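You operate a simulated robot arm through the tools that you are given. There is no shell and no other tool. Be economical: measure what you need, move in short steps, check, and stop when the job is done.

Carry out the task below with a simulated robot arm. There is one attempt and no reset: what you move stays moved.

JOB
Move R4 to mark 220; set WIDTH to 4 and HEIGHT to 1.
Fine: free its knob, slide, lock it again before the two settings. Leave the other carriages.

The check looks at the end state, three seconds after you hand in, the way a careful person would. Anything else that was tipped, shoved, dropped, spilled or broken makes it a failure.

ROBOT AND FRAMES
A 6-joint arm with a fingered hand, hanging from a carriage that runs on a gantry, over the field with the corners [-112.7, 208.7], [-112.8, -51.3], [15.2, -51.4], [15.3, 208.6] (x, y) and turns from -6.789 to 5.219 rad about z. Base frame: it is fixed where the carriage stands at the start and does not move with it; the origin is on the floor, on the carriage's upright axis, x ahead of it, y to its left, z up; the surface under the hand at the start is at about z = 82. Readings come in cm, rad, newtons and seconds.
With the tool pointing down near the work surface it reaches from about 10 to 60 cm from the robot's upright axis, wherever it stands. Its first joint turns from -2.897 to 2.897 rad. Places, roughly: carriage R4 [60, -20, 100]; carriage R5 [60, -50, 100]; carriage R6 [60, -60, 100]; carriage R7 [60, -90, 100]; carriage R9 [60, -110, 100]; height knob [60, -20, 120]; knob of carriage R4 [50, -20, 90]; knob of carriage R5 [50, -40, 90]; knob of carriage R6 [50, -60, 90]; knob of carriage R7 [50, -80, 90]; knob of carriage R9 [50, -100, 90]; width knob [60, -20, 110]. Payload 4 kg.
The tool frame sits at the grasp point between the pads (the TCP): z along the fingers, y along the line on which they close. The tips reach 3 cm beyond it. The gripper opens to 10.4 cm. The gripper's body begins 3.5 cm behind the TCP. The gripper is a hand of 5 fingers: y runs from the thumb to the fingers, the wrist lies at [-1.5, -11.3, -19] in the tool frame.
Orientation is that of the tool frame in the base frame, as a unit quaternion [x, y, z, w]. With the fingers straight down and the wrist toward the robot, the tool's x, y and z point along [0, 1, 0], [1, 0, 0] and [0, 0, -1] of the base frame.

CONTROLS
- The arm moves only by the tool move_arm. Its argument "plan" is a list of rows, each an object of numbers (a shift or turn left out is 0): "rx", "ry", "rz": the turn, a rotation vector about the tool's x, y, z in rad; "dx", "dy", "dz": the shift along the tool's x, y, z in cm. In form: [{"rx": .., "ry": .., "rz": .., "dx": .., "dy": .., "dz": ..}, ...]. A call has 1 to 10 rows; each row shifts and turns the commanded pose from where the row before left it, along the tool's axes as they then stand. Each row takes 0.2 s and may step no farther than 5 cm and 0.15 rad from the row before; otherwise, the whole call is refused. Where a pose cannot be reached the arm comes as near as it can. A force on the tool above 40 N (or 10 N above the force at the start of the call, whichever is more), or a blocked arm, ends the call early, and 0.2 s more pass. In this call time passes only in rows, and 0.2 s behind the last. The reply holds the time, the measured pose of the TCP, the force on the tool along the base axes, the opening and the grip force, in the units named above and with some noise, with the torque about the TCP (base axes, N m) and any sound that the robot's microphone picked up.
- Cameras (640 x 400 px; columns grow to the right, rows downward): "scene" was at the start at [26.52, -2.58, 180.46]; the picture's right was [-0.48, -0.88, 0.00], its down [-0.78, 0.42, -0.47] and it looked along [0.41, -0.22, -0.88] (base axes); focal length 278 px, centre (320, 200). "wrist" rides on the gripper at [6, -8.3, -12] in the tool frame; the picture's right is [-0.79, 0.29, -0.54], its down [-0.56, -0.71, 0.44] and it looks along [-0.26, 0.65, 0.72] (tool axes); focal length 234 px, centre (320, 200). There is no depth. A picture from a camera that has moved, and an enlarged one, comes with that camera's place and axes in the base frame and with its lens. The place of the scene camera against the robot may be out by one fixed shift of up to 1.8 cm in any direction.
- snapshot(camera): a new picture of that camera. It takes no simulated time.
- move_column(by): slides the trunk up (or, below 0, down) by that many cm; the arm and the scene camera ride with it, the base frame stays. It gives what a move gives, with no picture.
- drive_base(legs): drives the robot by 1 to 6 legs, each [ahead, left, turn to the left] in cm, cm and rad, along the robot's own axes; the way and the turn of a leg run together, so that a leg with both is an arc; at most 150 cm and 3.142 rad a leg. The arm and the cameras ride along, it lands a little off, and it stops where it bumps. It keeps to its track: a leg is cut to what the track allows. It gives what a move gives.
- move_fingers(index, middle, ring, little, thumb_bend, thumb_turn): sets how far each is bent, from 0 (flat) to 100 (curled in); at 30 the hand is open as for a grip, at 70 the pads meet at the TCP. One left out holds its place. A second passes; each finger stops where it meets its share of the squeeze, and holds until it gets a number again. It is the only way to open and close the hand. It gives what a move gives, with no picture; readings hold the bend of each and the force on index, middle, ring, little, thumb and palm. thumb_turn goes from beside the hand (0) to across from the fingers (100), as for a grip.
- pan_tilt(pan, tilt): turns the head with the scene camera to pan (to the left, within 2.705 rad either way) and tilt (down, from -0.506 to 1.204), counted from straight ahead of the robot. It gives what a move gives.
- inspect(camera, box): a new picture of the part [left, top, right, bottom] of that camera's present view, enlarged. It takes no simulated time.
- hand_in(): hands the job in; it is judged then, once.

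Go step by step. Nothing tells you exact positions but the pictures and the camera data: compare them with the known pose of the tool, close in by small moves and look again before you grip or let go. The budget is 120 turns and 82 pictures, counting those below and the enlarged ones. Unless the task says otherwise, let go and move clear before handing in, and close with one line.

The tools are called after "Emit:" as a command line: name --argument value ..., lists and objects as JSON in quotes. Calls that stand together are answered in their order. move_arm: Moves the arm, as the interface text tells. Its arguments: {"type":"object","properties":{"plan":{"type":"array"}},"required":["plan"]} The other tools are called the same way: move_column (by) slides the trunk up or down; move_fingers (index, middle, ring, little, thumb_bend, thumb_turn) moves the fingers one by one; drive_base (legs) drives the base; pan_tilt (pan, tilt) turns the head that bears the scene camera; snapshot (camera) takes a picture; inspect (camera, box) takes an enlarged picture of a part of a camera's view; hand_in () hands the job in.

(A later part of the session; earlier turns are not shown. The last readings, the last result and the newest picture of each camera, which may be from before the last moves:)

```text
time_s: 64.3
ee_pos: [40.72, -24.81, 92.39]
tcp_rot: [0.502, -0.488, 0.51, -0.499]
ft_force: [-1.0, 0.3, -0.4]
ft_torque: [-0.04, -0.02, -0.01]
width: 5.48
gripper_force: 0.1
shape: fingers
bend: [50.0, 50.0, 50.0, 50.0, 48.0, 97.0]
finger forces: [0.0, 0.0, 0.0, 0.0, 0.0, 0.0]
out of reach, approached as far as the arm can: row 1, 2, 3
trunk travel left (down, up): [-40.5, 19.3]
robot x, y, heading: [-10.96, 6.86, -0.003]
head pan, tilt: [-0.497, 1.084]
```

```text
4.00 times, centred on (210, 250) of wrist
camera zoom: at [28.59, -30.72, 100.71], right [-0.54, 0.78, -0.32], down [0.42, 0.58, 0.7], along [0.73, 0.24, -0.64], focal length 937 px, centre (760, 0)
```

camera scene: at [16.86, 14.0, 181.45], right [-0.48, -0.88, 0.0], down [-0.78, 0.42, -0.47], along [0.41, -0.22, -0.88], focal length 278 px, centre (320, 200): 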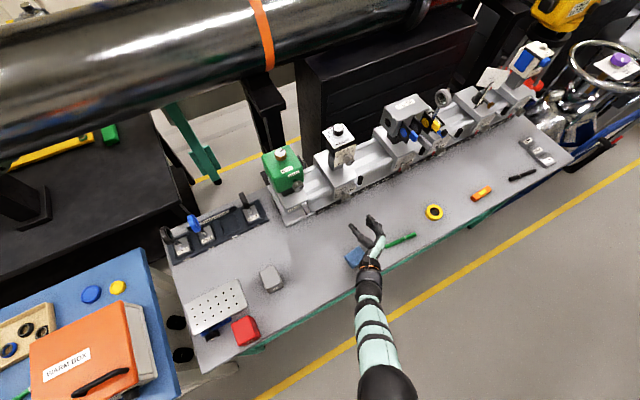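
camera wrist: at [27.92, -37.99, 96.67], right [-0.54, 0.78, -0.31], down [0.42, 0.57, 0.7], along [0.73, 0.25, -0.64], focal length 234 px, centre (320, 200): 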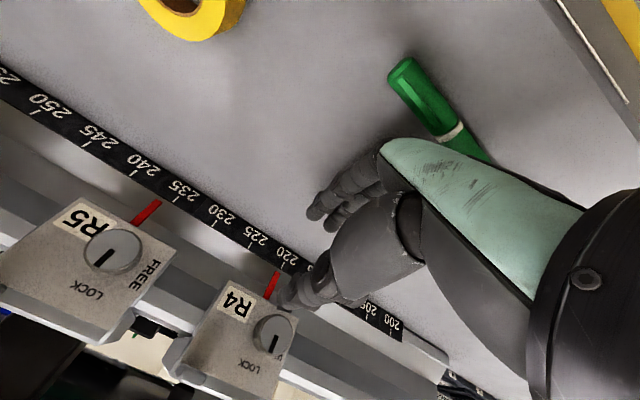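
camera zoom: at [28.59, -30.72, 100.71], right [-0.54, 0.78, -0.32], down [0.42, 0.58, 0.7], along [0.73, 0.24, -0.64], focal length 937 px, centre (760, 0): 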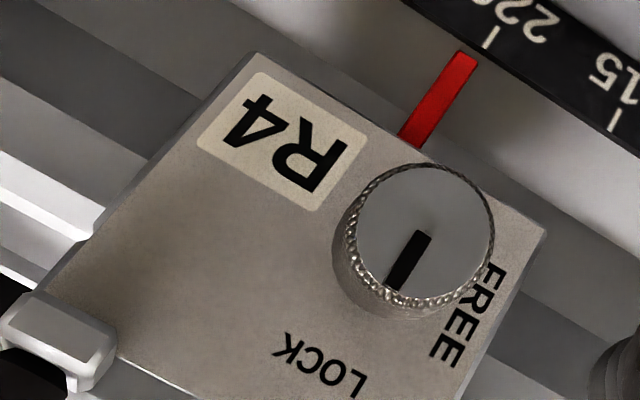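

The carriage is locked but reads about 220.35, and I'd like it closer. I'll correct it once, with a base position that suits both rolls: base about (-1, -10), trunk about -13. First the sideways drive, with the hand raised.

Emit:
move_column --by 6

Emit:
drive_base --legs '[[0, -17, 0]]'

Emit:
move_arm --plan '[{"dx": -3}, {"dx": -3}, {"dx": -3}, {"dx": -3}]'

```text
time_s: 65.3
ee_pos: [40.6, -24.95, 98.49]
tcp_rot: [0.503, -0.488, 0.51, -0.5]
ft_force: [0.8, -0.6, -0.3]
ft_torque: [0.02, 0.0, -0.01]
width: 5.43
gripper_force: 0.0
shape: fingers
bend: [50.0, 50.0, 50.0, 50.0, 48.0, 97.0]
finger forces: [0.1, 0.1, 0.0, 0.0, 0.1, 0.0]
trunk travel left (down, up): [-46.5, 13.3]
robot x, y, heading: [-11.38, 6.73, 0.0]
head pan, tilt: [-0.497, 1.084]
```

```text
time_s: 66.8
ee_pos: [40.6, -41.71, 98.43]
tcp_rot: [0.502, -0.488, 0.51, -0.499]
ft_force: [0.5, -0.1, 0.7]
ft_torque: [-0.01, 0.0, 0.01]
width: 5.44
gripper_force: 0.1
shape: fingers
bend: [50.0, 50.0, 50.0, 50.0, 48.0, 97.0]
finger forces: [0.1, 0.1, 0.1, 0.0, 0.0, 0.1]
trunk travel left (down, up): [-46.5, 13.3]
robot x, y, heading: [-11.02, -10.13, 0.001]
head pan, tilt: [-0.497, 1.084]
```

```text
time_s: 67.8
ee_pos: [40.93, -30.5, 95.42]
tcp_rot: [0.505, -0.485, 0.511, -0.499]
ft_force: [-0.3, -0.3, 0.0]
ft_torque: [-0.03, 0.04, 0.03]
width: 5.44
gripper_force: 0.1
shape: fingers
bend: [50.0, 50.0, 50.0, 50.0, 48.0, 97.0]
finger forces: [0.0, 0.0, 0.0, 0.0, 0.0, 0.0]
out of reach, approached as far as the arm can: row 1, 2, 3, 4
trunk travel left (down, up): [-46.5, 13.3]
robot x, y, heading: [-10.86, -10.4, 0.001]
head pan, tilt: [-0.497, 1.084]
```

The arm still strains, so I want to see its posture.

Emit:
pan_tilt --pan -0.4 --tilt 1.2

Emit:
snapshot --camera "scene"

```text
time_s: 68.4
ee_pos: [40.97, -30.43, 95.42]
tcp_rot: [0.504, -0.486, 0.512, -0.498]
ft_force: [-0.1, 0.9, -0.1]
ft_torque: [-0.01, -0.02, 0.01]
width: 5.47
gripper_force: 0.1
shape: fingers
bend: [50.0, 50.0, 50.0, 50.0, 48.0, 97.0]
finger forces: [0.0, 0.1, 0.0, 0.1, 0.1, 0.0]
trunk travel left (down, up): [-46.5, 13.3]
robot x, y, heading: [-11.09, -10.99, -0.002]
head pan, tilt: [-0.4, 1.201]
```

```text
22 pictures are left
camera scene: at [15.04, -11.87, 173.76], right [-0.39, -0.92, 0.0], down [-0.86, 0.36, -0.36], along [0.33, -0.14, -0.93], focal length 278 px, centre (320, 200)
```

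scene: 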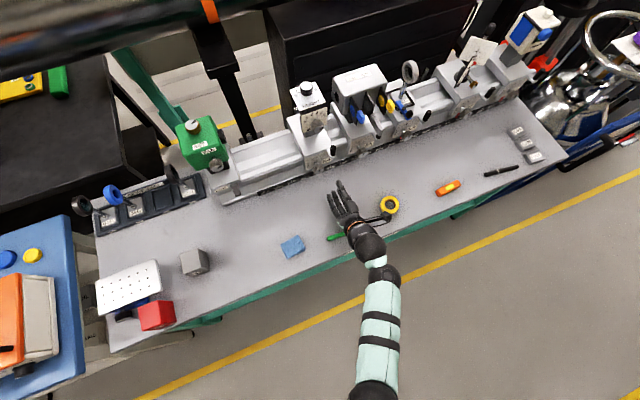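

Objects are undisturbed. I'll back the hand toward the robot and up, to leave the strained posture.

Emit:
move_arm --plan '[{"dz": -4}, {"dz": -4}, {"dz": -2, "dy": -2}]'

```text
time_s: 69.2
ee_pos: [30.66, -30.57, 95.93]
tcp_rot: [0.505, -0.485, 0.51, -0.5]
ft_force: [-0.3, 0.1, -0.6]
ft_torque: [0.01, 0.01, 0.03]
width: 5.45
gripper_force: 0.1
shape: fingers
bend: [50.0, 50.0, 50.0, 50.0, 48.0, 97.0]
finger forces: [0.0, 0.0, 0.1, 0.0, 0.0, 0.0]
out of reach, approached as far as the arm can: row 3
trunk travel left (down, up): [-46.5, 13.3]
robot x, y, heading: [-10.99, -9.99, -0.003]
head pan, tilt: [-0.4, 1.201]
```

The pattern shows this raised-wrist roll needs an extended arm, while the sideways roll needs a low trunk, so a base near (-1.5, 7) with trunk about -15 is the compromise. Driving there and extending the hand to the right and up first.

Emit:
drive_base --legs '[[0, 17, 0], [9.5, 0, 0]]'

Emit:
move_arm --plan '[{"dx": 4}, {"dx": 4}, {"dx": 4}, {"dx": 4}, {"dy": -2}, {"dy": -2}]'

```text
time_s: 71.4
ee_pos: [39.89, -14.26, 96.14]
tcp_rot: [0.503, -0.486, 0.513, -0.498]
ft_force: [-0.5, 0.0, -0.3]
ft_torque: [-0.01, 0.0, -0.01]
width: 5.45
gripper_force: 0.1
shape: fingers
bend: [50.0, 50.0, 50.0, 50.0, 48.0, 97.0]
finger forces: [0.1, 0.0, 0.0, 0.0, 0.0, 0.0]
trunk travel left (down, up): [-46.5, 13.3]
robot x, y, heading: [-1.36, 6.37, -0.008]
head pan, tilt: [-0.4, 1.201]
```

```text
time_s: 72.8
ee_pos: [40.08, -30.72, 99.27]
tcp_rot: [0.503, -0.485, 0.513, -0.498]
ft_force: [0.0, -0.1, -0.9]
ft_torque: [0.01, -0.02, 0.02]
width: 5.43
gripper_force: 0.1
shape: fingers
bend: [50.0, 50.0, 50.0, 50.0, 48.0, 97.0]
finger forces: [0.1, 0.1, 0.0, 0.1, 0.0, 0.0]
out of reach, approached as far as the arm can: row 6
trunk travel left (down, up): [-46.5, 13.3]
robot x, y, heading: [-1.7, 6.51, -0.002]
head pan, tilt: [-0.4, 1.201]
```

There's a clear window of allowed stretch (52–59). I'll extend forward 7 and lower the trunk in parts, raising the hand between.

Emit:
move_arm --plan '[{"dz": 3.5}, {"dz": 3.5}]'

Emit:
move_column --by -6

Emit:
move_arm --plan '[{"dy": -2}, {"dy": -2}]'

```text
time_s: 73.4
ee_pos: [46.8, -30.53, 99.29]
tcp_rot: [0.503, -0.487, 0.512, -0.498]
ft_force: [0.1, 0.3, -1.2]
ft_torque: [0.0, -0.03, 0.01]
width: 5.48
gripper_force: 0.1
shape: fingers
bend: [50.0, 50.0, 50.0, 50.0, 48.0, 97.0]
finger forces: [0.0, 0.1, 0.0, 0.0, 0.0, 0.0]
trunk travel left (down, up): [-46.5, 13.3]
robot x, y, heading: [-1.87, 6.56, -0.002]
head pan, tilt: [-0.4, 1.201]
```

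```text
time_s: 74.4
ee_pos: [46.86, -30.61, 93.25]
tcp_rot: [0.502, -0.488, 0.513, -0.497]
ft_force: [0.8, -0.7, 0.2]
ft_torque: [-0.02, 0.01, 0.01]
width: 5.45
gripper_force: 0.1
shape: fingers
bend: [50.0, 50.0, 50.0, 50.0, 48.0, 97.0]
finger forces: [0.1, 0.0, 0.0, 0.0, 0.0, 0.0]
trunk travel left (down, up): [-40.5, 19.3]
robot x, y, heading: [-1.52, 6.35, -0.006]
head pan, tilt: [-0.4, 1.201]
```

```text
time_s: 75.0
ee_pos: [47.27, -31.51, 94.72]
tcp_rot: [0.504, -0.485, 0.513, -0.498]
ft_force: [0.1, -0.1, -0.4]
ft_torque: [0.01, 0.01, 0.0]
width: 5.44
gripper_force: 0.2
shape: fingers
bend: [50.0, 50.0, 50.0, 50.0, 48.0, 97.0]
finger forces: [0.0, 0.0, 0.0, 0.0, 0.1, 0.1]
out of reach, approached as far as the arm can: row 1, 2
trunk travel left (down, up): [-40.5, 19.3]
robot x, y, heading: [-1.51, 6.33, -0.008]
head pan, tilt: [-0.4, 1.201]
```

The real rule: in this roll the wrist must be about 30 below the shoulder. So trunk -12 is right, and I need the base a bit closer, near (2, 0). Backing the hand off before driving, to stay clear of R5's knob.

Emit:
move_arm --plan '[{"dz": -4, "dy": 2.5}, {"dz": -4, "dy": 2}]'

Emit:
drive_base --legs '[[3.5, -6, 0]]'

Emit:
move_arm --plan '[{"dx": -3.5}, {"dx": -3.5}]'

Emit:
inspect --camera "wrist" --box '[160, 180, 352, 300]'

```text
time_s: 75.6
ee_pos: [39.4, -31.55, 90.07]
tcp_rot: [0.503, -0.487, 0.512, -0.498]
ft_force: [0.0, 0.0, -0.5]
ft_torque: [0.02, -0.04, -0.01]
width: 5.44
gripper_force: 0.1
shape: fingers
bend: [50.0, 50.0, 50.0, 50.0, 48.0, 97.0]
finger forces: [0.0, 0.1, 0.0, 0.0, 0.1, 0.0]
trunk travel left (down, up): [-40.5, 19.3]
robot x, y, heading: [-1.66, 6.03, -0.005]
head pan, tilt: [-0.4, 1.201]
```

```text
time_s: 76.6
ee_pos: [42.85, -37.77, 90.08]
tcp_rot: [0.503, -0.488, 0.512, -0.498]
ft_force: [-0.4, -0.1, 0.3]
ft_torque: [0.01, 0.0, 0.01]
width: 5.45
gripper_force: 0.0
shape: fingers
bend: [50.0, 50.0, 50.0, 50.0, 48.0, 97.0]
finger forces: [0.0, 0.0, 0.1, 0.0, 0.0, 0.0]
trunk travel left (down, up): [-40.5, 19.3]
robot x, y, heading: [1.83, 0.24, -0.004]
head pan, tilt: [-0.4, 1.201]
```

```text
time_s: 77.2
ee_pos: [42.97, -30.47, 89.68]
tcp_rot: [0.502, -0.487, 0.513, -0.498]
ft_force: [0.2, -0.7, -0.6]
ft_torque: [0.0, -0.02, 0.01]
width: 5.46
gripper_force: 0.0
shape: fingers
bend: [50.0, 50.0, 50.0, 50.0, 48.0, 97.0]
finger forces: [0.1, 0.0, 0.1, 0.0, 0.0, 0.0]
trunk travel left (down, up): [-40.5, 19.3]
robot x, y, heading: [1.96, 0.31, -0.003]
head pan, tilt: [-0.4, 1.201]
```

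```text
3.33 times, centred on (256, 240) of wrist
camera zoom: at [30.82, -36.24, 98.01], right [-0.54, 0.78, -0.32], down [0.42, 0.58, 0.7], along [0.73, 0.24, -0.64], focal length 781 px, centre (533, 67)
```

zoom: 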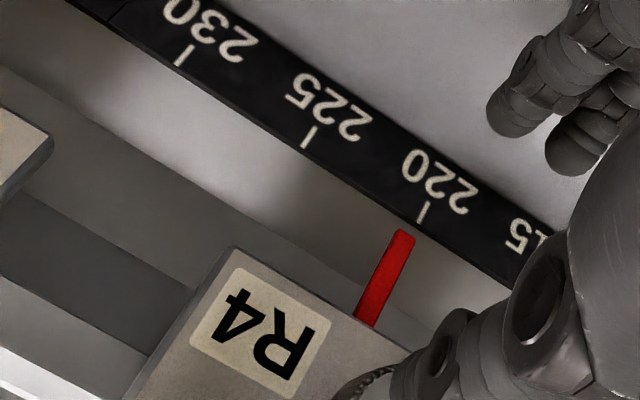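

The correction needed is about -0.3. Equivalent grip position is now about [51.4, -28.2, 92.2]; moving up and left first, checking reach.

Emit:
move_arm --plan '[{"dx": -2.3, "dy": -1.2}, {"dy": -1.3, "dz": 2}, {"dz": 2}]'

```text
time_s: 78.0
ee_pos: [46.99, -28.36, 91.28]
tcp_rot: [0.503, -0.486, 0.514, -0.497]
ft_force: [1.0, 0.0, -1.2]
ft_torque: [0.01, -0.02, -0.01]
width: 5.44
gripper_force: 0.1
shape: fingers
bend: [50.0, 50.0, 50.0, 50.0, 48.0, 97.0]
finger forces: [0.0, 0.0, 0.1, 0.1, 0.0, 0.1]
out of reach, approached as far as the arm can: row 2
trunk travel left (down, up): [-40.5, 19.3]
robot x, y, heading: [1.66, 0.2, -0.004]
head pan, tilt: [-0.4, 1.201]
```

A little tight; raising the trunk 2.5 cm gives the margin. Then I set the height and move in.

Emit:
move_column --by 2.5

Emit:
move_arm --plan '[{"dy": 1.3}, {"dz": 2.2}, {"dz": 2.2}]'

Emit:
inspect --camera "wrist" --box '[200, 120, 440, 330]'

```text
time_s: 78.7
ee_pos: [46.83, -28.37, 93.61]
tcp_rot: [0.503, -0.486, 0.513, -0.497]
ft_force: [0.7, -0.5, -0.2]
ft_torque: [-0.01, -0.01, 0.04]
width: 5.47
gripper_force: 0.1
shape: fingers
bend: [50.0, 50.0, 50.0, 50.0, 48.0, 97.0]
finger forces: [0.0, 0.1, 0.0, 0.1, 0.0, 0.0]
trunk travel left (down, up): [-43.0, 16.8]
robot x, y, heading: [1.86, 0.32, -0.009]
head pan, tilt: [-0.4, 1.201]
```

```text
time_s: 79.5
ee_pos: [51.34, -28.45, 92.53]
tcp_rot: [0.503, -0.486, 0.514, -0.497]
ft_force: [-0.4, -0.7, -0.2]
ft_torque: [-0.01, -0.01, 0.0]
width: 5.45
gripper_force: 0.0
shape: fingers
bend: [50.0, 50.0, 50.0, 50.0, 48.0, 97.0]
finger forces: [0.0, 0.1, 0.0, 0.0, 0.0, 0.0]
trunk travel left (down, up): [-43.0, 16.8]
robot x, y, heading: [1.78, 0.5, 0.001]
head pan, tilt: [-0.4, 1.201]
```

```text
1.90 times, centred on (320, 225) of wrist
camera zoom: at [39.23, -34.23, 100.84], right [-0.54, 0.78, -0.33], down [0.42, 0.58, 0.7], along [0.73, 0.24, -0.64], focal length 446 px, centre (320, 152)
```

zoom: 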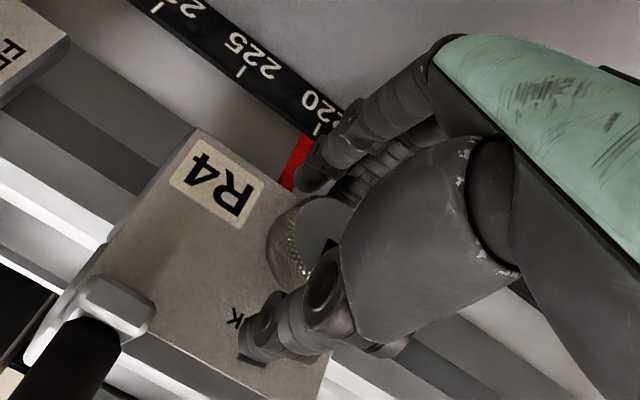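

That matches the earlier good grip view. Closing and starting the release turn.

Emit:
move_fingers --index 70 --middle 70 --ring 60 --little 60 --thumb_bend 68

Emit:
move_arm --plan '[{"rz": -0.13}, {"rz": -0.13}, {"rz": -0.13}, {"rz": -0.13}, {"rz": -0.13}, {"rz": -0.13}]'

```text
time_s: 80.5
ee_pos: [51.31, -28.43, 92.47]
tcp_rot: [0.503, -0.486, 0.513, -0.497]
ft_force: [2.0, -1.5, -9.4]
ft_torque: [-0.08, 0.29, -0.01]
width: 2.77
gripper_force: 11.4
shape: fingers
bend: [60.0, 62.0, 60.0, 60.0, 60.0, 97.0]
finger forces: [8.4, 8.9, 0.0, 0.0, 6.5, 0.1]
trunk travel left (down, up): [-43.0, 16.8]
robot x, y, heading: [1.69, 0.48, -0.001]
head pan, tilt: [-0.4, 1.201]
```

```text
time_s: 81.9
ee_pos: [51.35, -28.58, 92.45]
tcp_rot: [0.65, -0.256, 0.665, -0.263]
ft_force: [-0.8, -2.0, -4.5]
ft_torque: [-0.06, 0.11, -0.06]
width: 2.72
gripper_force: 10.7
shape: fingers
bend: [61.0, 63.0, 60.0, 60.0, 60.0, 96.0]
finger forces: [5.3, 7.6, 0.1, 0.1, 8.7, 0.1]
trunk travel left (down, up): [-43.0, 16.8]
robot x, y, heading: [1.49, 0.28, -0.007]
head pan, tilt: [-0.4, 1.201]
```

Smooth so far. Next half in small batches.

Emit:
move_arm --plan '[{"rz": -0.13}, {"rz": -0.13}, {"rz": -0.13}]'

Emit:
inspect --camera "scene" --box '[290, 120, 418, 220]'

```text
time_s: 82.7
ee_pos: [51.28, -28.38, 92.56]
tcp_rot: [0.688, -0.126, 0.703, -0.129]
ft_force: [0.1, -2.9, -1.2]
ft_torque: [0.01, 0.06, -0.04]
width: 2.72
gripper_force: 10.3
shape: fingers
bend: [62.0, 64.0, 60.0, 60.0, 60.0, 95.0]
finger forces: [5.2, 6.8, 0.2, 0.0, 9.0, 0.1]
trunk travel left (down, up): [-43.0, 16.8]
robot x, y, heading: [1.87, 0.2, -0.004]
head pan, tilt: [-0.4, 1.201]
```

```text
4.00 times, centred on (354, 170) of scene
camera zoom: at [27.81, -1.49, 170.26], right [-0.39, -0.92, 0.0], down [-0.86, 0.37, -0.36], along [0.33, -0.14, -0.93], focal length 1110 px, centre (184, 320)
```

zoom: 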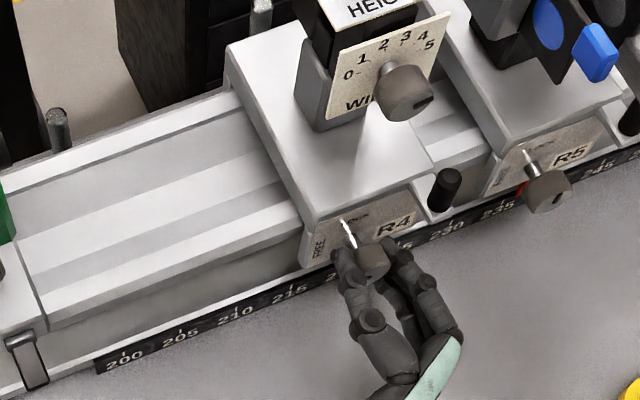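

Emit:
move_arm --plan '[{"rz": -0.13}, {"rz": -0.13}, {"rz": -0.05}]'

Emit:
move_arm --plan '[{"dy": -0.3}]'

Emit:
inspect --camera "scene" --box '[290, 120, 418, 220]'

```text
time_s: 83.5
ee_pos: [51.34, -28.53, 92.47]
tcp_rot: [0.699, -0.018, 0.715, -0.02]
ft_force: [-1.3, -2.9, 4.3]
ft_torque: [0.05, -0.08, -0.03]
width: 2.69
gripper_force: 10.8
shape: fingers
bend: [62.0, 64.0, 60.0, 60.0, 60.0, 94.0]
finger forces: [5.8, 6.2, 0.0, 0.0, 9.6, 0.1]
trunk travel left (down, up): [-43.0, 16.8]
robot x, y, heading: [1.8, 0.4, -0.006]
head pan, tilt: [-0.4, 1.201]
```

```text
time_s: 83.9
ee_pos: [51.29, -27.99, 92.55]
tcp_rot: [0.699, -0.018, 0.714, -0.02]
ft_force: [-0.9, -1.5, 1.7]
ft_torque: [0.0, -0.06, -0.01]
width: 2.71
gripper_force: 10.8
shape: fingers
bend: [62.0, 64.0, 60.0, 60.0, 60.0, 94.0]
finger forces: [5.3, 6.1, 0.1, 0.0, 9.7, 0.0]
trunk travel left (down, up): [-43.0, 16.8]
robot x, y, heading: [1.92, 0.52, -0.006]
head pan, tilt: [-0.4, 1.201]
```

```text
4.00 times, centred on (354, 170) of scene
camera zoom: at [27.81, -1.49, 170.26], right [-0.39, -0.92, 0.0], down [-0.86, 0.37, -0.36], along [0.33, -0.14, -0.93], focal length 1110 px, centre (184, 320)
```

zoom: 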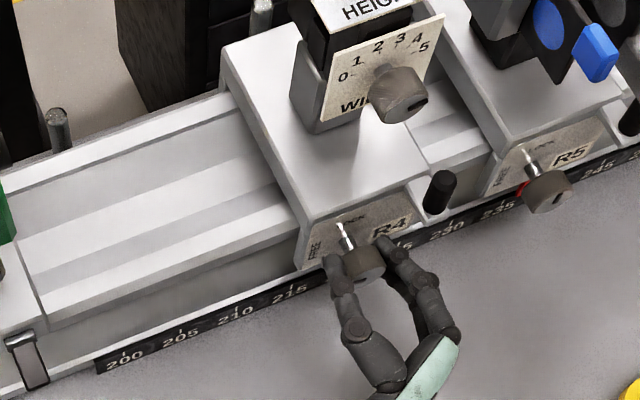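

The carriage shifted back about 0.4 cm, so it is free and near 219.9–220. Now I turn back to LOCK in batches.

Emit:
move_arm --plan '[{"rz": 0.13}, {"rz": 0.13}, {"rz": 0.13}, {"rz": 0.13}, {"rz": 0.13}, {"rz": 0.13}]'

Emit:
move_arm --plan '[{"rz": 0.13}, {"rz": 0.13}, {"rz": 0.13}]'

Emit:
move_arm --plan '[{"rz": 0.13}, {"rz": 0.13}, {"rz": 0.07}]'

```text
time_s: 85.3
ee_pos: [51.3, -28.05, 92.47]
tcp_rot: [0.64, -0.284, 0.651, -0.292]
ft_force: [2.6, -1.1, -4.6]
ft_torque: [-0.02, 0.11, -0.03]
width: 2.69
gripper_force: 10.6
shape: fingers
bend: [62.0, 64.0, 60.0, 60.0, 60.0, 96.0]
finger forces: [5.1, 7.5, 0.0, 0.1, 8.6, 0.0]
trunk travel left (down, up): [-43.0, 16.8]
robot x, y, heading: [1.82, 0.52, -0.004]
head pan, tilt: [-0.4, 1.201]
```

```text
time_s: 86.1
ee_pos: [51.21, -28.04, 92.4]
tcp_rot: [0.572, -0.404, 0.583, -0.413]
ft_force: [-0.6, -0.2, -8.2]
ft_torque: [0.0, 0.25, -0.04]
width: 2.72
gripper_force: 11.3
shape: fingers
bend: [62.0, 63.0, 60.0, 60.0, 60.0, 97.0]
finger forces: [6.3, 8.4, 0.0, 0.1, 7.1, 0.0]
trunk travel left (down, up): [-43.0, 16.8]
robot x, y, heading: [1.45, 0.2, -0.003]
head pan, tilt: [-0.4, 1.201]
```

```text
time_s: 86.9
ee_pos: [51.21, -28.02, 92.49]
tcp_rot: [0.497, -0.491, 0.509, -0.503]
ft_force: [0.8, -0.3, -10.2]
ft_torque: [-0.16, 0.32, 0.04]
width: 2.71
gripper_force: 12.1
shape: fingers
bend: [61.0, 62.0, 60.0, 60.0, 60.0, 98.0]
finger forces: [8.4, 9.9, 0.0, 0.0, 5.9, 0.0]
trunk travel left (down, up): [-43.0, 16.8]
robot x, y, heading: [1.99, 0.31, -0.001]
head pan, tilt: [-0.4, 1.201]
```

No reach trouble this time, and a slight torque at the end suggests the stop. Releasing and backing off to read it.

Emit:
move_fingers --index 50 --middle 50 --ring 50 --little 50 --thumb_bend 48

Emit:
move_arm --plan '[{"dz": -4}, {"dz": -4}, {"dx": -2}, {"dx": -2}]'

Emit:
inspect --camera "wrist" --box '[130, 200, 290, 300]'

```text
time_s: 87.9
ee_pos: [51.32, -28.13, 92.52]
tcp_rot: [0.498, -0.491, 0.509, -0.502]
ft_force: [0.0, 0.8, 0.5]
ft_torque: [0.01, 0.02, 0.01]
width: 5.42
gripper_force: 0.0
shape: fingers
bend: [50.0, 50.0, 50.0, 50.0, 48.0, 97.0]
finger forces: [0.0, 0.0, 0.0, 0.1, 0.0, 0.0]
trunk travel left (down, up): [-43.0, 16.8]
robot x, y, heading: [1.7, 0.52, -0.008]
head pan, tilt: [-0.4, 1.201]
```

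```text
time_s: 88.9
ee_pos: [43.12, -24.06, 92.22]
tcp_rot: [0.498, -0.491, 0.509, -0.502]
ft_force: [-0.2, -0.5, -0.1]
ft_torque: [-0.03, -0.01, 0.01]
width: 5.45
gripper_force: 0.0
shape: fingers
bend: [50.0, 50.0, 50.0, 50.0, 48.0, 97.0]
finger forces: [0.0, 0.0, 0.1, 0.0, 0.0, 0.0]
trunk travel left (down, up): [-43.0, 16.8]
robot x, y, heading: [1.76, 0.42, -0.003]
head pan, tilt: [-0.4, 1.201]
```

```text
4.00 times, centred on (210, 250) of wrist
camera zoom: at [31.0, -30.08, 100.41], right [-0.54, 0.78, -0.31], down [0.42, 0.57, 0.71], along [0.73, 0.25, -0.63], focal length 937 px, centre (760, 0)
```

zoom: 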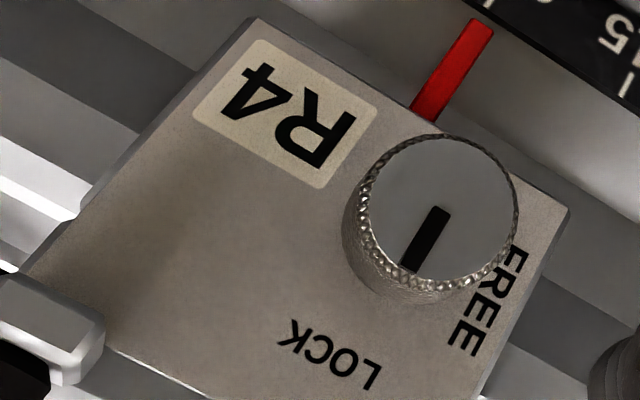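

Knob is at LOCK. One more crop, shifted up, to read the tick.

Emit:
inspect --camera "wrist" --box '[190, 165, 318, 245]'

```text
5.00 times, centred on (254, 205) of wrist
camera zoom: at [31.0, -30.08, 100.41], right [-0.54, 0.78, -0.31], down [0.42, 0.57, 0.71], along [0.73, 0.25, -0.63], focal length 1171 px, centre (650, 175)
```

zoom: 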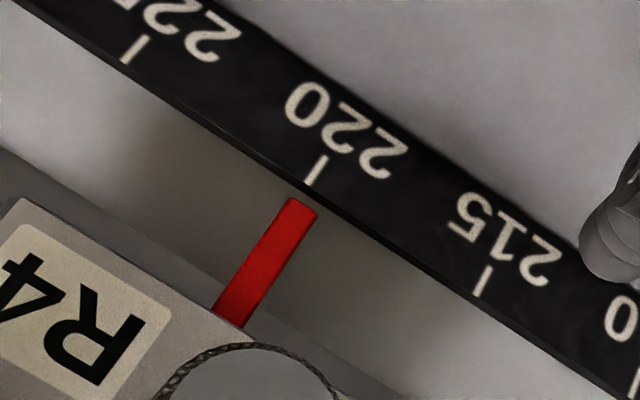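

The pointer now reads about 219.9 and the knob is locked, so R4 is done. Next is WIDTH: 30° per step, at 5 now, so about 0.52 rad counter-clockwise. Its knob front is at about [56, -29, 110.5]. I raise the trunk 16.5 and drive 4 forward.

Emit:
move_column --by 16.5

Emit:
drive_base --legs '[[4, 0, 0]]'

Emit:
move_arm --plan '[{"dx": 2.4}, {"dx": 2.4, "dy": -0.8}]'

Emit:
snapshot --camera "wrist"

```text
time_s: 90.8
ee_pos: [43.11, -24.06, 108.74]
tcp_rot: [0.498, -0.491, 0.508, -0.502]
ft_force: [0.2, 0.8, 0.9]
ft_torque: [-0.04, 0.01, 0.01]
width: 5.43
gripper_force: 0.0
shape: fingers
bend: [50.0, 50.0, 50.0, 50.0, 48.0, 97.0]
finger forces: [0.0, 0.0, 0.0, 0.1, 0.0, 0.0]
trunk travel left (down, up): [-59.5, 0.3]
robot x, y, heading: [1.79, 0.63, -0.01]
head pan, tilt: [-0.4, 1.201]
```

```text
time_s: 91.7
ee_pos: [47.23, -24.15, 108.72]
tcp_rot: [0.498, -0.491, 0.508, -0.503]
ft_force: [-0.1, 0.6, -0.1]
ft_torque: [-0.01, -0.02, 0.0]
width: 5.46
gripper_force: 0.1
shape: fingers
bend: [50.0, 50.0, 50.0, 50.0, 48.0, 97.0]
finger forces: [0.0, 0.0, 0.0, 0.1, 0.1, 0.1]
trunk travel left (down, up): [-59.5, 0.3]
robot x, y, heading: [5.78, 0.69, -0.01]
head pan, tilt: [-0.4, 1.201]
```

```text
time_s: 92.3
ee_pos: [46.92, -29.05, 109.54]
tcp_rot: [0.498, -0.49, 0.51, -0.502]
ft_force: [-0.3, 0.0, 0.3]
ft_torque: [0.01, -0.02, -0.04]
width: 5.45
gripper_force: 0.1
shape: fingers
bend: [50.0, 50.0, 50.0, 50.0, 48.0, 97.0]
finger forces: [0.0, 0.0, 0.0, 0.2, 0.1, 0.1]
trunk travel left (down, up): [-59.5, 0.3]
robot x, y, heading: [5.78, 0.21, -0.006]
head pan, tilt: [-0.4, 1.201]
```

```text
15 pictures are left
camera wrist: at [34.75, -34.97, 117.76], right [-0.54, 0.78, -0.31], down [0.42, 0.57, 0.71], along [0.73, 0.25, -0.63], focal length 234 px, centre (320, 200)
```

wrist: 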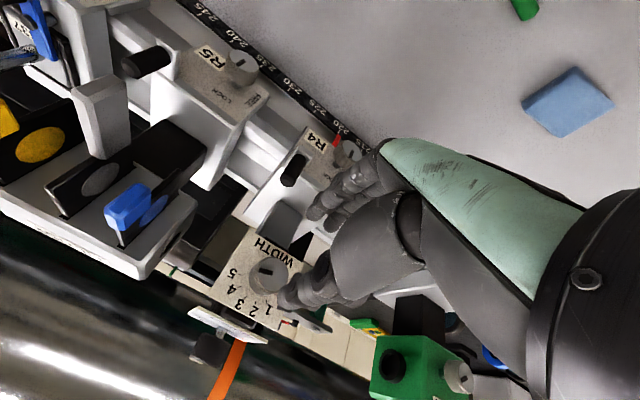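

The WIDTH knob is at about [56, -29.4, 110.4], right ahead. I'll align and move in around it.

Emit:
move_arm --plan '[{"dx": 0.6, "dy": -0.8, "dz": 1.5}, {"dz": 2.5}, {"dz": 2.3}]'

Emit:
inspect --camera "wrist" --box '[200, 150, 440, 350]'

```text
time_s: 93.1
ee_pos: [53.56, -29.59, 109.69]
tcp_rot: [0.497, -0.491, 0.51, -0.502]
ft_force: [0.3, 0.0, -0.5]
ft_torque: [0.02, 0.0, 0.01]
width: 5.44
gripper_force: 0.0
shape: fingers
bend: [50.0, 50.0, 50.0, 50.0, 48.0, 97.0]
finger forces: [0.1, 0.0, 0.0, 0.0, 0.1, 0.0]
out of reach, approached as far as the arm can: row 1
trunk travel left (down, up): [-59.5, 0.3]
robot x, y, heading: [6.13, 0.53, -0.006]
head pan, tilt: [-0.4, 1.201]
```

```text
2.00 times, centred on (320, 250) of wrist
camera zoom: at [41.38, -35.55, 117.98], right [-0.54, 0.78, -0.31], down [0.42, 0.57, 0.71], along [0.73, 0.25, -0.63], focal length 468 px, centre (320, 100)
```

zoom: 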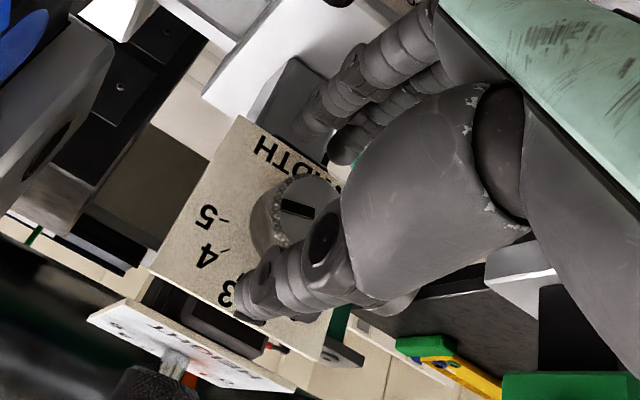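

The hand is about 0.7 cm low at the limit; tilting the roll by -0.5 rad first will lower the wrist and give room. I'll back off 4, roll, and read the pose.

Emit:
move_arm --plan '[{"dz": -4}, {"rz": -0.125}, {"rz": -0.125}, {"rz": -0.125}, {"rz": -0.125}]'

```text
time_s: 94.3
ee_pos: [49.52, -29.66, 109.81]
tcp_rot: [0.604, -0.353, 0.617, -0.361]
ft_force: [0.2, 0.4, 0.6]
ft_torque: [-0.01, -0.04, 0.06]
width: 5.43
gripper_force: 0.1
shape: fingers
bend: [50.0, 50.0, 50.0, 50.0, 48.0, 97.0]
finger forces: [0.0, 0.0, 0.1, 0.1, 0.0, 0.0]
trunk travel left (down, up): [-59.5, 0.3]
robot x, y, heading: [5.7, 0.42, -0.004]
head pan, tilt: [-0.4, 1.201]
```

Emit:
move_arm --plan '[{"dx": 0.34, "dy": -0.61, "dz": 1.6}, {"dz": 1.5}, {"dz": 1.4}]'

Emit:
inspect --camera "wrist" --box '[200, 150, 440, 350]'

```text
time_s: 95.1
ee_pos: [53.85, -29.65, 110.52]
tcp_rot: [0.604, -0.352, 0.617, -0.361]
ft_force: [-0.3, -0.4, 0.1]
ft_torque: [0.02, 0.02, 0.01]
width: 5.43
gripper_force: 0.0
shape: fingers
bend: [50.0, 50.0, 50.0, 50.0, 48.0, 97.0]
finger forces: [0.1, 0.1, 0.0, 0.0, 0.1, 0.1]
trunk travel left (down, up): [-59.5, 0.3]
robot x, y, heading: [5.92, 0.44, -0.006]
head pan, tilt: [-0.4, 1.201]
```

```text
2.00 times, centred on (320, 250) of wrist
camera zoom: at [41.74, -30.93, 120.54], right [-0.53, 0.54, -0.65], down [0.43, 0.83, 0.35], along [0.73, -0.09, -0.67], focal length 468 px, centre (320, 100)
```

zoom: 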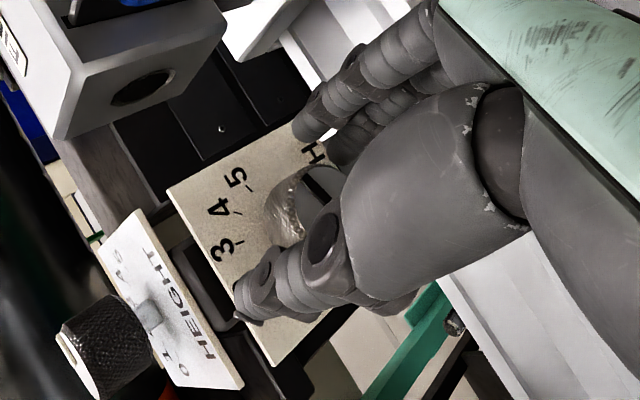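

The knob sits between thumb and fingers. Closing the grip.

Emit:
move_fingers --index 70 --middle 70 --ring 60 --little 60 --thumb_bend 68

```text
time_s: 96.1
ee_pos: [53.75, -29.77, 110.5]
tcp_rot: [0.604, -0.353, 0.617, -0.36]
ft_force: [1.3, -3.0, -7.7]
ft_torque: [-0.07, 0.2, -0.1]
width: 1.82
gripper_force: 7.6
shape: fingers
bend: [64.0, 62.0, 60.0, 60.0, 63.0, 97.0]
finger forces: [4.0, 8.0, 0.1, 0.0, 3.2, 0.0]
trunk travel left (down, up): [-59.5, 0.3]
robot x, y, heading: [5.49, 0.64, -0.01]
head pan, tilt: [-0.4, 1.201]
```

The grip is off-centre (small chord, middle finger loaded). I'll loosen, shift 0.5 cm along tool -x and 0.2 along +y, and re-grip.

Emit:
move_fingers --index 52 --middle 52 --ring 52 --little 52 --thumb_bend 50

Emit:
move_arm --plan '[{"dx": -0.55, "dy": 0.2, "dz": 0.15}]'

Emit:
move_fingers --index 70 --middle 70 --ring 60 --little 60 --thumb_bend 68

Emit:
inspect --camera "wrist" --box '[200, 150, 440, 350]'

```text
time_s: 97.1
ee_pos: [53.82, -29.71, 110.47]
tcp_rot: [0.604, -0.352, 0.617, -0.361]
ft_force: [0.2, 1.3, -0.3]
ft_torque: [-0.02, -0.01, 0.0]
width: 4.91
gripper_force: 0.0
shape: fingers
bend: [52.0, 52.0, 52.0, 52.0, 50.0, 97.0]
finger forces: [0.1, 0.0, 0.1, 0.0, 0.0, 0.0]
trunk travel left (down, up): [-59.5, 0.3]
robot x, y, heading: [5.65, 0.23, -0.005]
head pan, tilt: [-0.4, 1.201]
```

```text
time_s: 97.5
ee_pos: [54.08, -29.34, 110.16]
tcp_rot: [0.604, -0.353, 0.617, -0.361]
ft_force: [0.3, 0.1, -0.2]
ft_torque: [0.02, 0.01, -0.01]
width: 4.91
gripper_force: 0.1
shape: fingers
bend: [52.0, 52.0, 52.0, 52.0, 50.0, 97.0]
finger forces: [0.0, 0.1, 0.0, 0.0, 0.1, 0.1]
trunk travel left (down, up): [-59.5, 0.3]
robot x, y, heading: [5.97, 0.27, -0.008]
head pan, tilt: [-0.4, 1.201]
```

```text
time_s: 98.5
ee_pos: [54.1, -29.46, 110.25]
tcp_rot: [0.604, -0.353, 0.617, -0.361]
ft_force: [2.0, -2.7, -5.1]
ft_torque: [-0.04, 0.16, -0.04]
width: 2.46
gripper_force: 9.0
shape: fingers
bend: [63.0, 63.0, 60.0, 60.0, 60.0, 97.0]
finger forces: [5.6, 6.9, 0.1, 0.0, 5.8, 0.1]
trunk travel left (down, up): [-59.5, 0.3]
robot x, y, heading: [5.77, 0.24, -0.009]
head pan, tilt: [-0.4, 1.201]
```

```text
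2.00 times, centred on (320, 250) of wrist
camera zoom: at [41.92, -30.59, 120.15], right [-0.53, 0.55, -0.65], down [0.43, 0.83, 0.35], along [0.73, -0.09, -0.67], focal length 468 px, centre (320, 100)
```

zoom: 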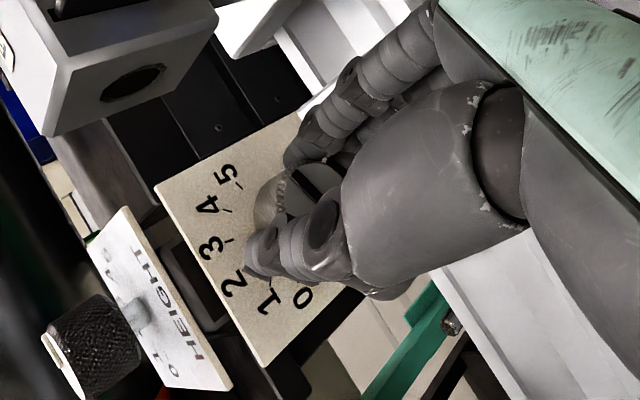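

The grip is balanced now. Turning counter-clockwise by 0.52 rad.

Emit:
move_arm --plan '[{"rz": -0.13}, {"rz": -0.13}, {"rz": -0.13}, {"rz": -0.13}]'

Emit:
inspect --camera "wrist" --box '[200, 150, 440, 350]'

```text
time_s: 99.5
ee_pos: [54.08, -29.44, 110.35]
tcp_rot: [0.674, -0.185, 0.69, -0.189]
ft_force: [2.3, -3.0, -2.4]
ft_torque: [-0.03, 0.08, -0.11]
width: 2.43
gripper_force: 9.8
shape: fingers
bend: [63.0, 64.0, 60.0, 60.0, 61.0, 96.0]
finger forces: [5.0, 7.0, 0.0, 0.0, 7.0, 0.1]
trunk travel left (down, up): [-59.5, 0.3]
robot x, y, heading: [6.01, 0.11, -0.006]
head pan, tilt: [-0.4, 1.201]
```

```text
2.00 times, centred on (320, 250) of wrist
camera zoom: at [41.92, -25.31, 119.47], right [-0.52, 0.15, -0.84], down [0.44, 0.89, -0.11], along [0.73, -0.43, -0.54], focal length 468 px, centre (320, 100)
```

zoom: 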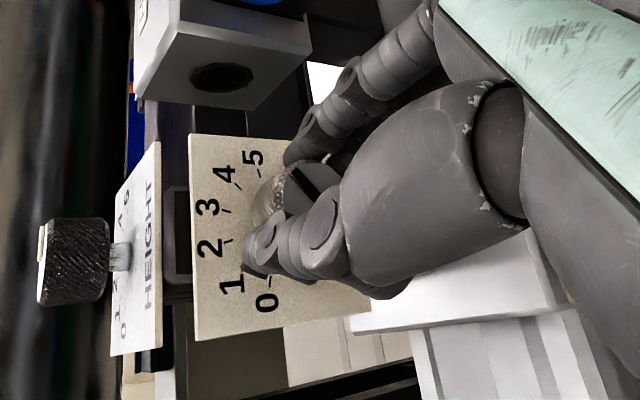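

The knob turned with the hand, and the mark now points about 45–49° right of up, where 4 (45°) is. I'll release, back off and verify.

Emit:
move_fingers --index 50 --middle 50 --ring 50 --little 50 --thumb_bend 48

Emit:
move_arm --plan '[{"dz": -4}, {"dz": -4}, {"dz": -3}]'

Emit:
inspect --camera "wrist" --box '[140, 200, 360, 360]'

```text
time_s: 100.5
ee_pos: [54.05, -29.42, 110.24]
tcp_rot: [0.675, -0.185, 0.689, -0.189]
ft_force: [0.3, 0.2, -0.5]
ft_torque: [0.0, 0.01, 0.0]
width: 5.44
gripper_force: 0.1
shape: fingers
bend: [50.0, 50.0, 50.0, 50.0, 48.0, 97.0]
finger forces: [0.0, 0.0, 0.0, 0.0, 0.1, 0.1]
trunk travel left (down, up): [-59.5, 0.3]
robot x, y, heading: [5.86, 0.25, -0.006]
head pan, tilt: [-0.4, 1.201]
```

```text
time_s: 101.3
ee_pos: [43.11, -29.55, 109.89]
tcp_rot: [0.674, -0.185, 0.69, -0.188]
ft_force: [0.5, -0.2, -0.3]
ft_torque: [0.02, 0.0, 0.01]
width: 5.46
gripper_force: 0.1
shape: fingers
bend: [50.0, 50.0, 50.0, 50.0, 48.0, 97.0]
finger forces: [0.1, 0.0, 0.0, 0.0, 0.0, 0.1]
trunk travel left (down, up): [-59.5, 0.3]
robot x, y, heading: [5.79, 0.31, -0.007]
head pan, tilt: [-0.4, 1.201]
```

```text
2.50 times, centred on (250, 280) of wrist
camera zoom: at [30.99, -25.48, 119.22], right [-0.52, 0.15, -0.84], down [0.44, 0.89, -0.11], along [0.73, -0.42, -0.54], focal length 585 px, centre (495, 0)
```

zoom: 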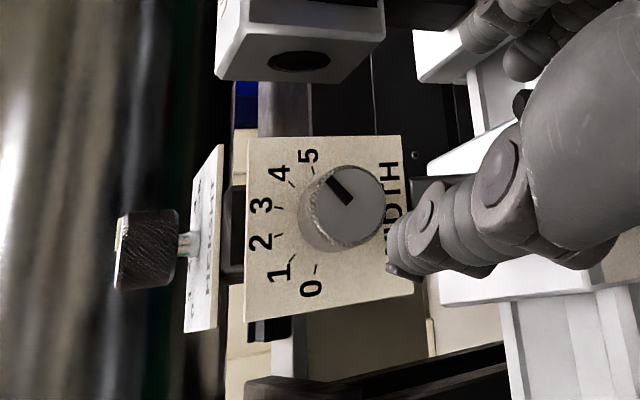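

WIDTH reads 4. Next is HEIGHT, on top at about [64, -28.7, 118]. I need the hand pointing down; from above the knob must turn counter-clockwise to 1, so I'll re-orient with the hand yawed clockwise first. Backing off and rotating in free space.

Emit:
drive_base --legs '[[-8, 0, 0]]'

Emit:
move_arm --plan '[{"ry": -0.1275, "rz": -0.0628}, {"ry": -0.1275, "rz": -0.0628}, {"ry": -0.1275, "rz": -0.0628}, {"ry": -0.1275, "rz": -0.0628}, {"ry": -0.1275, "rz": -0.0628}, {"ry": -0.1275, "rz": -0.0628}, {"ry": -0.1275, "rz": -0.0628}]'

Emit:
move_arm --plan '[{"ry": -0.1275, "rz": -0.0628}, {"ry": -0.1275, "rz": -0.0628}, {"ry": -0.1275, "rz": -0.0628}, {"ry": -0.1275, "rz": -0.0628}, {"ry": -0.1275, "rz": -0.0628}, {"ry": -0.1275, "rz": -0.0628}]'

```text
time_s: 102.3
ee_pos: [35.15, -29.54, 109.95]
tcp_rot: [0.674, -0.185, 0.69, -0.189]
ft_force: [0.1, 0.8, 0.2]
ft_torque: [-0.04, 0.0, 0.02]
width: 5.44
gripper_force: 0.1
shape: fingers
bend: [50.0, 50.0, 50.0, 50.0, 48.0, 97.0]
finger forces: [0.0, 0.0, 0.0, 0.0, 0.0, 0.0]
trunk travel left (down, up): [-59.5, 0.3]
robot x, y, heading: [-2.03, 0.56, -0.009]
head pan, tilt: [-0.4, 1.201]
```

```text
time_s: 103.9
ee_pos: [35.21, -29.45, 109.96]
tcp_rot: [0.927, 0.063, 0.355, -0.101]
ft_force: [-0.4, -0.9, -0.4]
ft_torque: [0.04, 0.0, -0.05]
width: 5.44
gripper_force: 0.0
shape: fingers
bend: [50.0, 50.0, 50.0, 50.0, 48.0, 97.0]
finger forces: [0.1, 0.1, 0.0, 0.1, 0.0, 0.1]
trunk travel left (down, up): [-59.5, 0.3]
robot x, y, heading: [-2.25, 0.28, -0.008]
head pan, tilt: [-0.4, 1.201]
```

```text
time_s: 105.3
ee_pos: [35.29, -29.47, 110.08]
tcp_rot: [0.965, 0.263, -0.001, -0.004]
ft_force: [-0.3, -1.0, -0.1]
ft_torque: [0.02, -0.01, 0.01]
width: 5.45
gripper_force: 0.0
shape: fingers
bend: [50.0, 50.0, 50.0, 50.0, 48.0, 97.0]
finger forces: [0.0, 0.1, 0.0, 0.0, 0.1, 0.0]
trunk travel left (down, up): [-59.5, 0.3]
robot x, y, heading: [-2.19, 0.44, -0.009]
head pan, tilt: [-0.4, 1.201]
```

The hand points down, yawed as wanted. Now raise it 14 cm, checking reach.

Emit:
move_arm --plan '[{"dz": -3.5}, {"dz": -3.5}, {"dz": -3.5}, {"dz": -3.5}]'

```text
time_s: 106.3
ee_pos: [36.2, -31.52, 119.49]
tcp_rot: [0.965, 0.263, 0.001, -0.003]
ft_force: [0.1, 0.0, -0.7]
ft_torque: [-0.04, -0.03, -0.01]
width: 5.43
gripper_force: 0.1
shape: fingers
bend: [50.0, 50.0, 50.0, 50.0, 48.0, 97.0]
finger forces: [0.1, 0.0, 0.0, 0.0, 0.0, 0.0]
out of reach, approached as far as the arm can: row 3, 4
trunk travel left (down, up): [-59.5, 0.3]
robot x, y, heading: [-1.88, 0.4, -0.009]
head pan, tilt: [-0.4, 1.201]
```

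Farther out it can go higher. Extending +x 8 cm (command height is 124).

Emit:
move_arm --plan '[{"dx": 3.45, "dy": 2}, {"dx": 3.45, "dy": 2}]'

```text
time_s: 106.9
ee_pos: [44.06, -31.64, 119.51]
tcp_rot: [0.964, 0.264, -0.001, -0.004]
ft_force: [-0.9, -0.5, -0.8]
ft_torque: [-0.01, -0.01, -0.03]
width: 5.45
gripper_force: 0.2
shape: fingers
bend: [50.0, 50.0, 50.0, 50.0, 48.0, 97.0]
finger forces: [0.0, 0.0, 0.0, 0.1, 0.0, 0.1]
trunk travel left (down, up): [-59.5, 0.3]
robot x, y, heading: [-2.22, -0.02, -0.004]
head pan, tilt: [-0.4, 1.201]
```

Emit:
move_arm --plan '[{"dz": -2.5}, {"dz": -2.5}]'

```text
time_s: 107.5
ee_pos: [44.91, -32.64, 123.06]
tcp_rot: [0.965, 0.263, 0.0, -0.005]
ft_force: [0.5, 0.6, -0.8]
ft_torque: [0.01, -0.01, 0.01]
width: 5.43
gripper_force: 0.0
shape: fingers
bend: [50.0, 50.0, 50.0, 50.0, 48.0, 97.0]
finger forces: [0.1, 0.0, 0.0, 0.0, 0.1, 0.0]
out of reach, approached as far as the arm can: row 2
trunk travel left (down, up): [-59.5, 0.3]
robot x, y, heading: [-2.28, 0.42, -0.003]
head pan, tilt: [-0.4, 1.201]
```

Emit:
move_arm --plan '[{"dx": 2.1, "dy": 1.2}, {"dx": 2.1, "dy": 1.2}, {"dz": -1.5}]'

Emit:
snapshot --camera "wrist"

```text
time_s: 108.3
ee_pos: [49.93, -32.66, 124.7]
tcp_rot: [0.965, 0.263, -0.001, -0.005]
ft_force: [0.5, 0.4, 0.5]
ft_torque: [0.0, -0.01, 0.01]
width: 5.45
gripper_force: 0.0
shape: fingers
bend: [50.0, 50.0, 50.0, 50.0, 48.0, 97.0]
finger forces: [0.1, 0.1, 0.0, 0.1, 0.0, 0.1]
trunk travel left (down, up): [-59.5, 0.3]
robot x, y, heading: [-2.27, 0.25, -0.008]
head pan, tilt: [-0.4, 1.201]
```

```text
9 pictures are left
camera wrist: at [50.89, -22.43, 136.7], right [-0.53, -0.65, 0.54], down [-0.84, 0.33, -0.43], along [0.1, -0.68, -0.72], focal length 234 px, centre (320, 200)
```

wrist: 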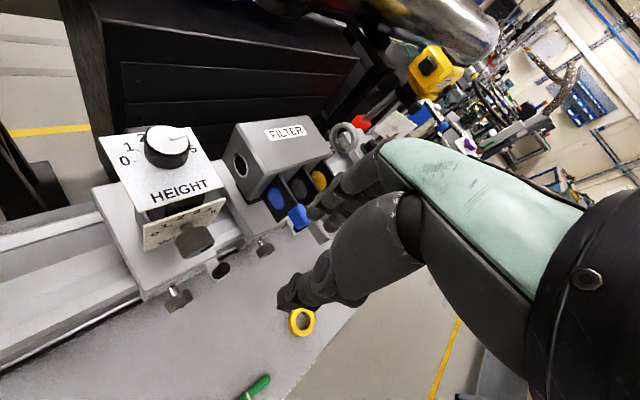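

HEIGHT knob's top is at about [63.4, -28.9, 118.5]. Zoom to read its dial.

Emit:
inspect --camera "wrist" --box '[90, 100, 250, 220]'

```text
3.33 times, centred on (170, 160) of wrist
camera zoom: at [50.89, -22.43, 136.7], right [-0.53, -0.65, 0.54], down [-0.84, 0.33, -0.43], along [0.1, -0.68, -0.72], focal length 781 px, centre (820, 333)
```

zoom: 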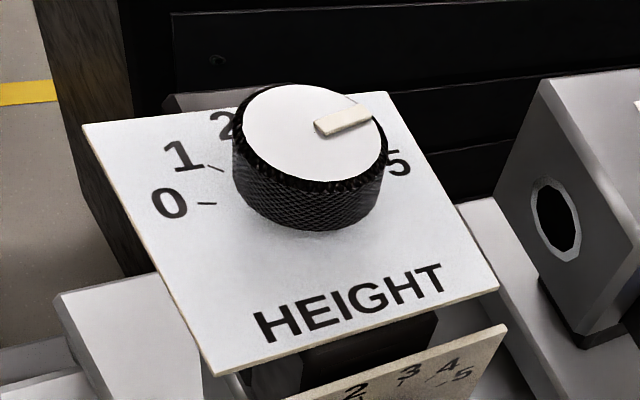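

HEIGHT is at 5; 1 is 120° counter-clockwise, so a 2.1 rad turn. I'll centre the robot at about (8, -27), doing it in halves so the hand stays in front of R4.

Emit:
move_arm --plan '[{"dx": 2.25, "dy": -3.9}, {"dx": 2.25, "dy": -3.9}, {"dx": 2.25, "dy": -3.9}]'

Emit:
drive_base --legs '[[0, -13.5, 0]]'

Emit:
move_arm --plan '[{"dx": 2.25, "dy": -3.9}, {"dx": 2.25, "dy": -3.9}, {"dx": 2.25, "dy": -3.9}]'

Emit:
drive_base --legs '[[0, -13.5, 0]]'

```text
time_s: 109.1
ee_pos: [52.39, -21.42, 121.04]
tcp_rot: [0.965, 0.263, 0.001, -0.004]
ft_force: [-0.7, -0.2, -0.2]
ft_torque: [0.03, -0.02, 0.02]
width: 5.45
gripper_force: 0.0
shape: fingers
bend: [50.0, 50.0, 50.0, 50.0, 48.0, 97.0]
finger forces: [0.1, 0.0, 0.1, 0.0, 0.0, 0.0]
out of reach, approached as far as the arm can: row 1, 2, 3
trunk travel left (down, up): [-59.5, 0.3]
robot x, y, heading: [-2.0, 0.62, -0.007]
head pan, tilt: [-0.4, 1.201]
```

```text
time_s: 110.4
ee_pos: [52.39, -34.66, 121.12]
tcp_rot: [0.964, 0.265, 0.0, -0.004]
ft_force: [-0.4, 0.5, -0.9]
ft_torque: [0.0, 0.0, 0.02]
width: 5.43
gripper_force: 0.1
shape: fingers
bend: [50.0, 50.0, 50.0, 50.0, 48.0, 97.0]
finger forces: [0.0, 0.0, 0.0, 0.1, 0.1, 0.0]
trunk travel left (down, up): [-59.5, 0.3]
robot x, y, heading: [-1.82, -13.28, -0.001]
head pan, tilt: [-0.4, 1.201]
```

```text
time_s: 111.2
ee_pos: [54.98, -22.75, 117.45]
tcp_rot: [0.964, 0.264, 0.001, -0.003]
ft_force: [0.0, -0.4, -0.8]
ft_torque: [0.03, 0.01, -0.03]
width: 5.42
gripper_force: 0.0
shape: fingers
bend: [50.0, 50.0, 50.0, 50.0, 48.0, 97.0]
finger forces: [0.0, 0.0, 0.0, 0.0, 0.0, 0.0]
out of reach, approached as far as the arm can: row 1, 2, 3
trunk travel left (down, up): [-59.5, 0.3]
robot x, y, heading: [-2.28, -13.11, -0.006]
head pan, tilt: [-0.4, 1.201]
```

```text
time_s: 112.5
ee_pos: [55.02, -36.21, 117.55]
tcp_rot: [0.964, 0.266, 0.001, -0.004]
ft_force: [0.2, -0.1, -0.1]
ft_torque: [0.0, 0.03, 0.03]
width: 5.43
gripper_force: 0.1
shape: fingers
bend: [50.0, 50.0, 50.0, 50.0, 48.0, 97.0]
finger forces: [0.0, 0.1, 0.1, 0.0, 0.0, 0.1]
trunk travel left (down, up): [-59.5, 0.3]
robot x, y, heading: [-2.37, -26.8, -0.007]
head pan, tilt: [-0.4, 1.201]
```

The clockwise yaw relative to the robot limits the height. Better: keep the hand nearly in line with the robot and turn the knob in three 40° bites with re-grips. Backing away and reducing the yaw to about -20°.

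Emit:
drive_base --legs '[[-8, 0, 0]]'

Emit:
move_arm --plan '[{"rz": -0.14}, {"rz": -0.14}, {"rz": -0.14}, {"rz": -0.14}, {"rz": -0.14}, {"dz": -2}, {"dz": -2}, {"dz": -2}]'

```text
time_s: 113.6
ee_pos: [46.71, -36.2, 117.65]
tcp_rot: [0.964, 0.265, 0.001, -0.004]
ft_force: [-1.1, -0.2, 0.4]
ft_torque: [0.01, -0.02, -0.01]
width: 5.44
gripper_force: 0.1
shape: fingers
bend: [50.0, 50.0, 50.0, 50.0, 48.0, 97.0]
finger forces: [0.1, 0.0, 0.0, 0.1, 0.1, 0.0]
trunk travel left (down, up): [-59.5, 0.3]
robot x, y, heading: [-10.27, -26.77, -0.006]
head pan, tilt: [-0.4, 1.201]
```

```text
time_s: 115.4
ee_pos: [46.67, -36.36, 123.35]
tcp_rot: [0.814, 0.581, 0.002, -0.003]
ft_force: [-0.5, -1.4, -0.4]
ft_torque: [0.01, -0.03, 0.01]
width: 5.42
gripper_force: 0.0
shape: fingers
bend: [50.0, 50.0, 50.0, 50.0, 48.0, 97.0]
finger forces: [0.0, 0.0, 0.1, 0.0, 0.0, 0.0]
trunk travel left (down, up): [-59.5, 0.3]
robot x, y, heading: [-10.27, -26.71, -0.002]
head pan, tilt: [-0.4, 1.201]
```

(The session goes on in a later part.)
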